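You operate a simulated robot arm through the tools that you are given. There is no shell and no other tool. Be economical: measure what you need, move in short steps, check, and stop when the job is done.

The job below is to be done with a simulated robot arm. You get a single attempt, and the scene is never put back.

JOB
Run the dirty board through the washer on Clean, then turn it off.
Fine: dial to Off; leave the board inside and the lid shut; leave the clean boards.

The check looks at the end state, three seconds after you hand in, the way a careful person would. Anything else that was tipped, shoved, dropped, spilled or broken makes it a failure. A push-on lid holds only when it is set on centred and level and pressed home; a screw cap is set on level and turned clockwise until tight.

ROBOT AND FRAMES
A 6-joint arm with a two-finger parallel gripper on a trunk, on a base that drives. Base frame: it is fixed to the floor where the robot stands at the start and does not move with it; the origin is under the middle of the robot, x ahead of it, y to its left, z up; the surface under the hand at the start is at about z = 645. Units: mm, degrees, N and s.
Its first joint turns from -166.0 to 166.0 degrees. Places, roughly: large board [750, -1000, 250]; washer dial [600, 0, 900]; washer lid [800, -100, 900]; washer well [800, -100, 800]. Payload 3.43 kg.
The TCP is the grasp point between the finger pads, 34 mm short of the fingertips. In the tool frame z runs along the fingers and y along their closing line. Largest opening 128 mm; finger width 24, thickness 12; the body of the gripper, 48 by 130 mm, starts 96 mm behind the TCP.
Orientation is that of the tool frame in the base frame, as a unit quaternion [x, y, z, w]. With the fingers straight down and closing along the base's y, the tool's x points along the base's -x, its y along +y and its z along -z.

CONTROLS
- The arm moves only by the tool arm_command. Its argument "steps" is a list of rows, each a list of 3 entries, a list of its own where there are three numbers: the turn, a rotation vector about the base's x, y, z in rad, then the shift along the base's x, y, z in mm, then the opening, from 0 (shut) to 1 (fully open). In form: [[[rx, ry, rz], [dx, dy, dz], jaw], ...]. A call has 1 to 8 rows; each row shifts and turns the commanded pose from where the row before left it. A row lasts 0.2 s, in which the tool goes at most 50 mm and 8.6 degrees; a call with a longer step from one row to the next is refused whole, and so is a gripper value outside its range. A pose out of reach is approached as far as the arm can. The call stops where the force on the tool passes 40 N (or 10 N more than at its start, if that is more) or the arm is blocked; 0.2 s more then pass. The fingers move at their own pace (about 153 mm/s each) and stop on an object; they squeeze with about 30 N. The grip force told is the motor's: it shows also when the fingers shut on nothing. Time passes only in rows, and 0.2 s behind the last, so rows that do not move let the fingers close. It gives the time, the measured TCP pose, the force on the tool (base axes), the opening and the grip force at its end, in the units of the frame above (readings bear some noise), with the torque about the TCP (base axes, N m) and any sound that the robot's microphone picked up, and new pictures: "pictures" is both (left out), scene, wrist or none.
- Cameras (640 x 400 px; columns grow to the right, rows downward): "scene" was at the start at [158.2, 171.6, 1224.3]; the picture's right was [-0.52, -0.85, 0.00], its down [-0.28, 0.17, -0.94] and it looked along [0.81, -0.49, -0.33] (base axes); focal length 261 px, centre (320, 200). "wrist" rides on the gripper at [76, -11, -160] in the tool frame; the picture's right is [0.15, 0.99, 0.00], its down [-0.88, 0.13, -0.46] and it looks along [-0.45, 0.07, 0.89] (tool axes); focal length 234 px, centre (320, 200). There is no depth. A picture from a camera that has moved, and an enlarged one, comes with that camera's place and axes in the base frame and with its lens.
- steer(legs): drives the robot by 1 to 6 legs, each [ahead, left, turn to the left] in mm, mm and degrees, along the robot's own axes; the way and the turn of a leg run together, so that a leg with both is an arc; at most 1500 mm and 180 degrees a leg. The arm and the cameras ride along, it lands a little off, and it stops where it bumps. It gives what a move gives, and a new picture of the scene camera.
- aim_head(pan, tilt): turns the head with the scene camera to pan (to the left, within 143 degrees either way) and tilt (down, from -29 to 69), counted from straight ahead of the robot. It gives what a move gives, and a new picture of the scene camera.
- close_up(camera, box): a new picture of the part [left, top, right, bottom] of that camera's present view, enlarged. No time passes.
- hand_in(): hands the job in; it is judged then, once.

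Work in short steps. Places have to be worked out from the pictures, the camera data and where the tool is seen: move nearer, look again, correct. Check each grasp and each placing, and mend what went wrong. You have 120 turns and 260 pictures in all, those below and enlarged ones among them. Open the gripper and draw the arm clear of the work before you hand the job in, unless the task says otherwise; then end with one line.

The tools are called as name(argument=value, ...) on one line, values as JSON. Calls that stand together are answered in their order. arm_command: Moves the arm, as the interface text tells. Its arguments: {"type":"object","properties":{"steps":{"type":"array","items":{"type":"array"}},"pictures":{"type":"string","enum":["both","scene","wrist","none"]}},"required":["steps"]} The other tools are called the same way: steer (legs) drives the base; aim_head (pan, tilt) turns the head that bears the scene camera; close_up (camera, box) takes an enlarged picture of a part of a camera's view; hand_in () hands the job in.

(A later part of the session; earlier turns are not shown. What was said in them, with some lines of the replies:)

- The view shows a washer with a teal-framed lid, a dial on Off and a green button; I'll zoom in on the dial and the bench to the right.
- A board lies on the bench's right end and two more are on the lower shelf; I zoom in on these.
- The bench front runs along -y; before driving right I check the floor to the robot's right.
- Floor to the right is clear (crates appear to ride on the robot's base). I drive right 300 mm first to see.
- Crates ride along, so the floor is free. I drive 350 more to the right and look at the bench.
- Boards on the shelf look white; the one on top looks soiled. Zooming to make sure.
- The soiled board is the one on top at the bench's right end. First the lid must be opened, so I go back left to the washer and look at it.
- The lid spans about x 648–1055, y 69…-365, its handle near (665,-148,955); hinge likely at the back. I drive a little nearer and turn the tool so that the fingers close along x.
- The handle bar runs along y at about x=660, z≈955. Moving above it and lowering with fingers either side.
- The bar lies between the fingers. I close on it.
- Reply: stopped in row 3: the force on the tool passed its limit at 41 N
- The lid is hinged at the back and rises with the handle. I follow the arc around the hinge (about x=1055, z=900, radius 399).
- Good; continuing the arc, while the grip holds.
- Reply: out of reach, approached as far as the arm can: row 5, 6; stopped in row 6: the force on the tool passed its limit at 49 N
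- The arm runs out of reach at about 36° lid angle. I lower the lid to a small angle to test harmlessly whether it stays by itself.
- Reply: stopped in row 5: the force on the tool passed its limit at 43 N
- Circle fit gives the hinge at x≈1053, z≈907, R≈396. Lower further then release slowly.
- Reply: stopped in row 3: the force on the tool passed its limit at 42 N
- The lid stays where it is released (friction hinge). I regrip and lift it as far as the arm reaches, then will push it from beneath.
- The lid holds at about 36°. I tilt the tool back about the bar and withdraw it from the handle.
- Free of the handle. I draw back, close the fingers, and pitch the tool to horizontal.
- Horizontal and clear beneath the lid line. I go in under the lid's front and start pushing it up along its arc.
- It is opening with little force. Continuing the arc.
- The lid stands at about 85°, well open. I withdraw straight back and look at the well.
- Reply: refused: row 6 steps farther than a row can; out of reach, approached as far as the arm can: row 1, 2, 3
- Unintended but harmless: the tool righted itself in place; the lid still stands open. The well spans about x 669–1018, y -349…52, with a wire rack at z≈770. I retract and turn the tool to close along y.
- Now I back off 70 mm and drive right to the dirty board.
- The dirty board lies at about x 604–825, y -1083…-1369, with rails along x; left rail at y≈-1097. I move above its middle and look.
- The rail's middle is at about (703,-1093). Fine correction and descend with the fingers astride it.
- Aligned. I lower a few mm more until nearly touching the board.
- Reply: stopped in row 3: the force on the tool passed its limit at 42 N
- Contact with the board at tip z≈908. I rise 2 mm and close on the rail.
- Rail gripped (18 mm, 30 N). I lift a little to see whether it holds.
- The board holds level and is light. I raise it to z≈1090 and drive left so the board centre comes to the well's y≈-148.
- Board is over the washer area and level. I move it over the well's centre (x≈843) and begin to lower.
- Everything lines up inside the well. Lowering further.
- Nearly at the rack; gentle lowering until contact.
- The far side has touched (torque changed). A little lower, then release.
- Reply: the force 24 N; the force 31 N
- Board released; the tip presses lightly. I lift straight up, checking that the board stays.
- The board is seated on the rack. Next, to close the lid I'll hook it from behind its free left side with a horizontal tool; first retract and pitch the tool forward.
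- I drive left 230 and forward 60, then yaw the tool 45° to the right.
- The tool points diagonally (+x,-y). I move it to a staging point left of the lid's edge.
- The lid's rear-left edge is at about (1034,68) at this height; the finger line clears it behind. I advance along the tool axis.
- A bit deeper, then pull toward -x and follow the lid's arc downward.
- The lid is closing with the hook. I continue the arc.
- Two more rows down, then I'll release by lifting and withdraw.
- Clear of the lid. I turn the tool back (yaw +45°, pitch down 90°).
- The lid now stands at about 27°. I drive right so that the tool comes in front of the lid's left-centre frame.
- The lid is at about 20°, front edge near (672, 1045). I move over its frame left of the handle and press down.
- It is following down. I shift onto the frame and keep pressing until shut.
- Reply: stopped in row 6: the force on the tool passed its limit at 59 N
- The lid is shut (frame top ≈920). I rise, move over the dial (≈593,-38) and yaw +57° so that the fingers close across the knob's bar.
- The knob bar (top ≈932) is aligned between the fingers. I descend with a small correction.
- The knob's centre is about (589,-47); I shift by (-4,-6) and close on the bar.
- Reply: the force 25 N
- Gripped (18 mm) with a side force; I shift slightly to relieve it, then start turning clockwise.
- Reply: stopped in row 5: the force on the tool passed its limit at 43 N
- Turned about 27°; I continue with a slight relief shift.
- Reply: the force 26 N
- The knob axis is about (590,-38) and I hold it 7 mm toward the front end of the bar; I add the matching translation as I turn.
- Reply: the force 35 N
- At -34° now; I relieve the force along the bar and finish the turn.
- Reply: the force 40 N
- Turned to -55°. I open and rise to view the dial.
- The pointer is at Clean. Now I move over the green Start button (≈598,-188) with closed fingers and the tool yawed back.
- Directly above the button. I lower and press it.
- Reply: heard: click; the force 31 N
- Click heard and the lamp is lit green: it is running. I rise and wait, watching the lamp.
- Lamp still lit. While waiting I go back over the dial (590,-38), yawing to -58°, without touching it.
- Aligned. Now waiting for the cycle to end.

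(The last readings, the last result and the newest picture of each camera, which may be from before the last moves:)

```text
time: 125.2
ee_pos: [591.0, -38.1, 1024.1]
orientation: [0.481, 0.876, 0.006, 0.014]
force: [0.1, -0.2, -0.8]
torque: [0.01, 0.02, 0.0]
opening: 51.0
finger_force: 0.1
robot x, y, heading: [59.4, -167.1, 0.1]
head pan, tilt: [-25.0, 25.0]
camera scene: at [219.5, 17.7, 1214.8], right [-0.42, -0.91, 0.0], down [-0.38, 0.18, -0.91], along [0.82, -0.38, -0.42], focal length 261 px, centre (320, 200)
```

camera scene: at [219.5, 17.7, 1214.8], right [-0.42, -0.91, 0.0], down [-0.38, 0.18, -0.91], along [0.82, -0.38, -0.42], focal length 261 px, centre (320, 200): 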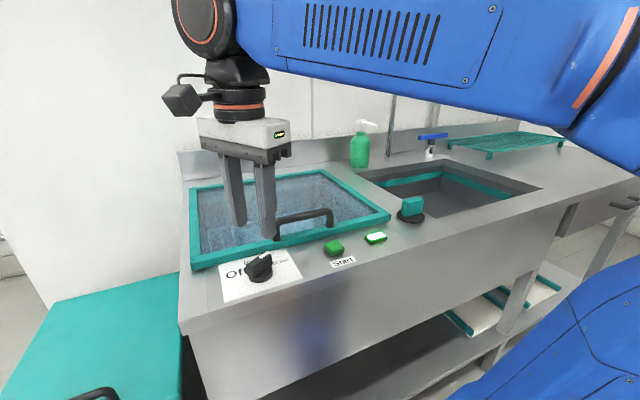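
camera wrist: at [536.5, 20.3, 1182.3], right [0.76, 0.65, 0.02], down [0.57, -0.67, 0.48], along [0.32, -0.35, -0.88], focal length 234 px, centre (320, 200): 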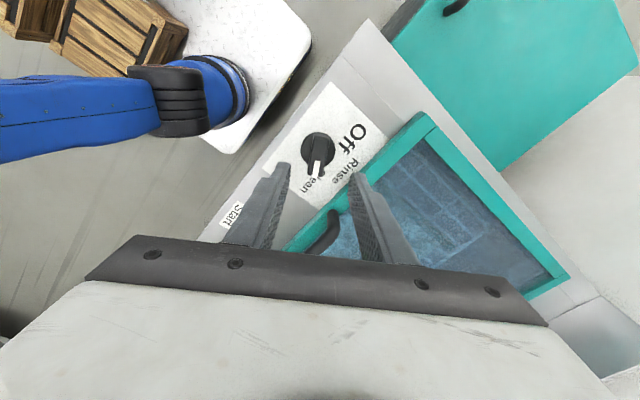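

Still lit after ~11 s; keep waiting.

arm_command(steps=[[[0, 0, 0], [0, 0, 0], 0.4], [[0, 0, 0], [0, 0, 0], 0.4], [[0, 0, 0], [0, 0, 0], 0.4], [[0, 0, 0], [0, 0, 0], 0.4], [[0, 0, 0], [0, 0, 0], 0.4], [[0, 0, 0], [0, 0, 0], 0.4], [[0, 0, 0], [0, 0, 0], 0.4], [[0, 0, 0], [0, 0, 0], 0.4]], pictures="none")

arm_command(steps=[[[0, 0, 0], [0, 0, 0], 0.4], [[0, 0, 0], [0, 0, 0], 0.4], [[0, 0, 0], [0, 0, 0], 0.4], [[0, 0, 0], [0, 0, 0], 0.4], [[0, 0, 0], [0, 0, 0], 0.4], [[0, 0, 0], [0, 0, 0], 0.4], [[0, 0, 0], [0, 0, 0], 0.4], [[0, 0, 0], [0, 0, 0], 0.4]], pictures="none")

arm_command(steps=[[[0, 0, 0], [0, 0, 0], 0.4], [[0, 0, 0], [0, 0, 0], 0.4], [[0, 0, 0], [0, 0, 0], 0.4], [[0, 0, 0], [0, 0, 0], 0.4], [[0, 0, 0], [0, 0, 0], 0.4], [[0, 0, 0], [0, 0, 0], 0.4], [[0, 0, 0], [0, 0, 0], 0.4], [[0, 0, 0], [0, 0, 0], 0.4]], pictures="scene")

```text
time: 127.0
ee_pos: [591.4, -37.7, 1024.6]
orientation: [0.481, 0.877, 0.006, 0.014]
force: [-0.9, 0.2, -0.1]
torque: [0.02, -0.01, -0.01]
opening: 51.2
finger_force: 0.0
robot x, y, heading: [56.6, -164.1, 0.1]
head pan, tilt: [-25.0, 25.0]
```

```text
time: 128.8
ee_pos: [591.0, -36.3, 1025.2]
orientation: [0.481, 0.876, 0.005, 0.014]
force: [0.2, -0.1, 1.3]
torque: [0.0, 0.01, 0.01]
opening: 51.2
finger_force: 0.1
robot x, y, heading: [58.1, -158.6, 0.2]
head pan, tilt: [-25.0, 25.0]
```

```text
time: 130.6
ee_pos: [591.2, -38.2, 1024.3]
orientation: [0.481, 0.877, 0.006, 0.014]
force: [-0.6, -0.4, 0.2]
torque: [0.02, -0.03, -0.01]
opening: 51.2
finger_force: 0.1
robot x, y, heading: [55.9, -163.2, 0.1]
head pan, tilt: [-25.0, 25.0]
camera scene: at [219.5, 17.7, 1214.8], right [-0.42, -0.91, 0.0], down [-0.38, 0.18, -0.91], along [0.82, -0.38, -0.42], focal length 261 px, centre (320, 200)
```

scene: 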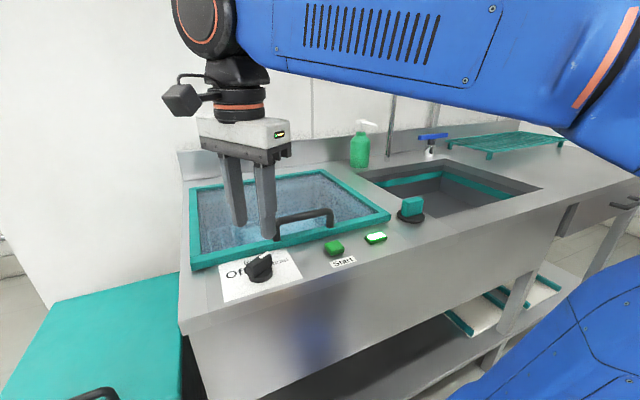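

Still running after 16 s. To let time pass economically I drive slowly along the bench and back with the arm held clear above everything.

steer(legs=[[0, -700, 0], [0, 700, 0], [0, -700, 0], [0, 700, 0], [0, -700, 0], [0, 700, 0]])

```text
time: 151.7
ee_pos: [594.8, -24.7, 1024.9]
orientation: [0.484, 0.875, 0.006, 0.014]
force: [0.1, -0.4, 0.8]
torque: [0.01, 0.0, 0.0]
opening: 51.4
finger_force: 0.0
robot x, y, heading: [62.9, -152.1, 0.0]
head pan, tilt: [-25.0, 25.0]
camera scene: at [222.5, 32.4, 1214.8], right [-0.42, -0.91, 0.0], down [-0.38, 0.18, -0.91], along [0.82, -0.38, -0.42], focal length 261 px, centre (320, 200)
```

scene: 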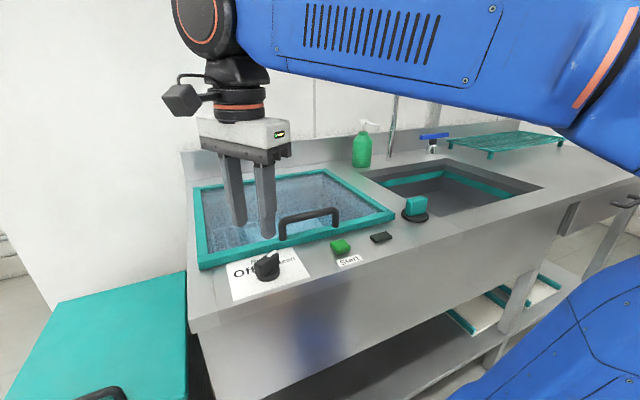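

The lamp has gone out: the cycle is finished. I correct to the dial's axis (590.5,-39), descend and close on the bar.

arm_command(steps=[[[0, 0, 0], [-4.3, -14.5, -20], 0.4], [[0, 0, 0], [0, 0, -30], 0.4], [[0, 0, 0], [0, 0, -20], 0.4], [[0, 0, 0], [0, 0, -6], 0.4], [[0, 0, 0], [0, 0, 0], 0.15], [[0, 0, 0], [0, 0, 0], 0], [[0, 0, 0], [0, 0, 0], 0]], pictures="wrist")

```text
time: 153.2
ee_pos: [590.0, -38.8, 947.5]
orientation: [0.483, 0.875, 0.006, 0.015]
force: [26.4, 17.7, 7.1]
torque: [0.25, 0.33, 0.01]
opening: 18.1
finger_force: 45.0
robot x, y, heading: [57.8, -148.9, -0.1]
head pan, tilt: [-25.0, 25.0]
camera wrist: at [536.9, 18.6, 1106.1], right [0.76, 0.65, 0.02], down [0.57, -0.67, 0.48], along [0.32, -0.35, -0.88], focal length 234 px, centre (320, 200)
```

wrist: 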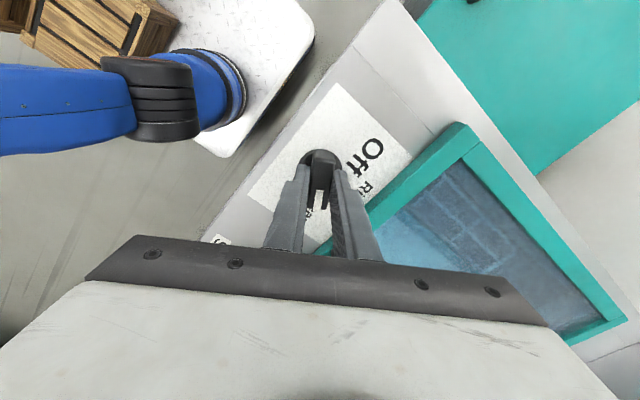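

Gripped; relieve the side force by (2.5,1.7) and turn back counter-clockwise.

arm_command(steps=[[[0, 0, 0], [2.5, 1.7, 0], 0], [[0, 0, 0.14], [0, 0, 0], 0], [[0, 0, 0.14], [0, 0, 0], 0], [[0, 0, 0.14], [0, 0, 0], 0], [[0, 0, 0.14], [0, 0, 0], 0], [[0, 0, 0.14], [0, 0, 0], 0], [[0, 0, 0.14], [0, 0, 0], 0], [[0, 0, 0.14], [0, 0, 0], 0]], pictures="wrist")

```text
time: 155.1
ee_pos: [590.9, -39.3, 948.5]
orientation: [0.013, 1.0, 0.011, 0.01]
force: [-3.9, -28.6, -15.3]
torque: [-1.64, -0.66, 0.03]
opening: 18.3
finger_force: 45.0
robot x, y, heading: [61.1, -150.4, -0.2]
head pan, tilt: [-25.0, 25.0]
camera wrist: at [513.2, -52.8, 1106.2], right [-0.12, 0.99, 0.02], down [0.87, 0.1, 0.48], along [0.47, 0.07, -0.88], focal length 234 px, centre (320, 200)
```

wrist: 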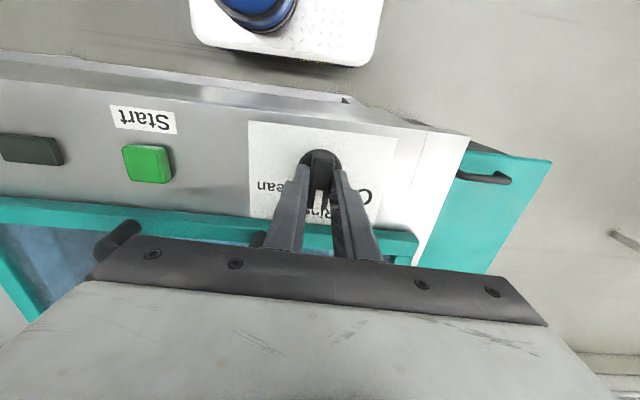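

At Rinse now; relieve -y and turn the rest to Off.

arm_command(steps=[[[0, 0, 0], [0, -2.5, 0], 0], [[0, 0, 0.147], [0, -0.3, 0], 0], [[0, 0, 0.147], [0, -0.3, 0], 0], [[0, 0, 0.147], [0, -0.2, 0], 0], [[0, 0, 0.147], [0, -0.2, 0], 0], [[0, 0, 0.147], [0, 0, 0], 0], [[0, 0, 0.147], [0, 0, 0], 0], [[0, 0, 0.147], [0, 0, 0], 0]], pictures="wrist")

```text
time: 156.8
ee_pos: [592.4, -39.6, 948.8]
orientation: [-0.48, 0.877, 0.015, 0.003]
force: [-2.8, 38.2, -7.7]
torque: [-0.03, -0.53, 0.04]
opening: 17.9
finger_force: 44.9
robot x, y, heading: [66.3, -148.4, -0.2]
head pan, tilt: [-25.0, 25.0]
camera wrist: at [562.3, -115.0, 1106.5], right [-0.91, 0.41, 0.02], down [0.37, 0.8, 0.48], along [0.18, 0.44, -0.88], focal length 234 px, centre (320, 200)
```

wrist: 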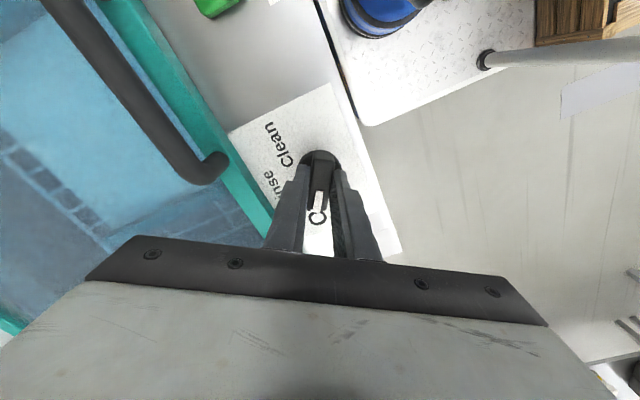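

The dial is back at the Off angle (57°, as at the start). I open, rise and draw the arm clear, checking with a picture.

arm_command(steps=[[[0, 0, 0], [0, 0, 0], 0.3], [[0, 0, 0], [0, 0, 0], 0.45], [[0, 0, 0], [0, 0, 30], 0.45], [[0, 0, 0], [0, 0, 40], 0.45], [[0, 0, 0], [-10, 0, 45], 0.45], [[0, 0, 0], [-40, 0, 25], 0.45]], pictures="both")

```text
time: 158.2
ee_pos: [542.2, -39.9, 1089.3]
orientation: [-0.48, 0.877, 0.014, 0.002]
force: [-0.1, 0.3, 0.5]
torque: [-0.07, 0.01, 0.01]
opening: 57.7
finger_force: 0.1
robot x, y, heading: [60.2, -146.8, -0.3]
head pan, tilt: [-25.0, 25.0]
camera scene: at [222.7, 32.6, 1214.8], right [-0.42, -0.91, 0.0], down [-0.38, 0.18, -0.91], along [0.82, -0.38, -0.42], focal length 261 px, centre (320, 200)
camera wrist: at [512.1, -115.5, 1246.7], right [-0.91, 0.41, 0.02], down [0.37, 0.8, 0.48], along [0.18, 0.44, -0.88], focal length 234 px, centre (320, 200)
```

scene: 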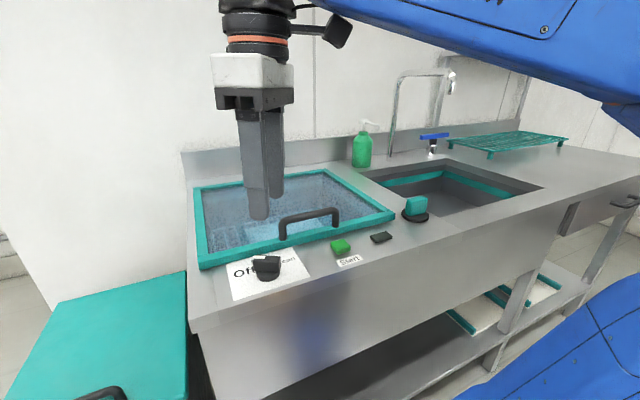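
wrist: 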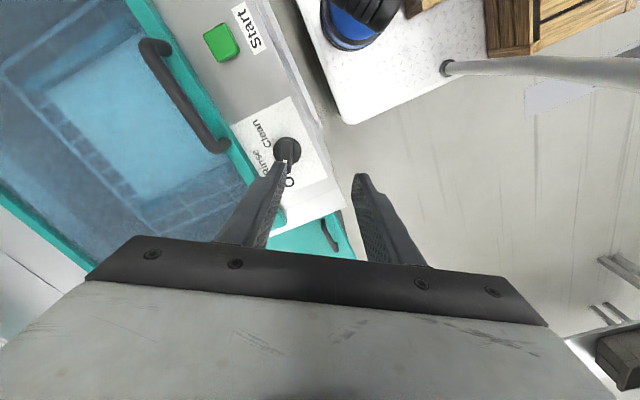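

The board under the glass is pale now. One zoom to confirm the dial and lid.

close_up(camera="scene", box=[190, 170, 410, 310])

```text
2.86 times, centred on (300, 240) of scene
camera zoom: at [222.7, 32.6, 1214.8], right [-0.42, -0.91, 0.0], down [-0.38, 0.18, -0.91], along [0.82, -0.38, -0.42], focal length 746 px, centre (377, 86)
```

zoom: 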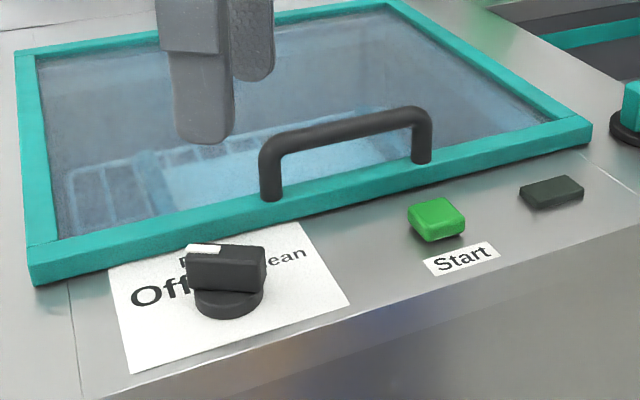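

The dial points at Off, the lamp is out, the lid is shut with the board inside, and the arm is clear. I hand in.

hand_in()

```text
The job is handed in.
```

The dirty board ran through a full Clean cycle; the dial is back at Off, the lamp is out, the lid is shut with the board inside, and I did not touch the clean boards.
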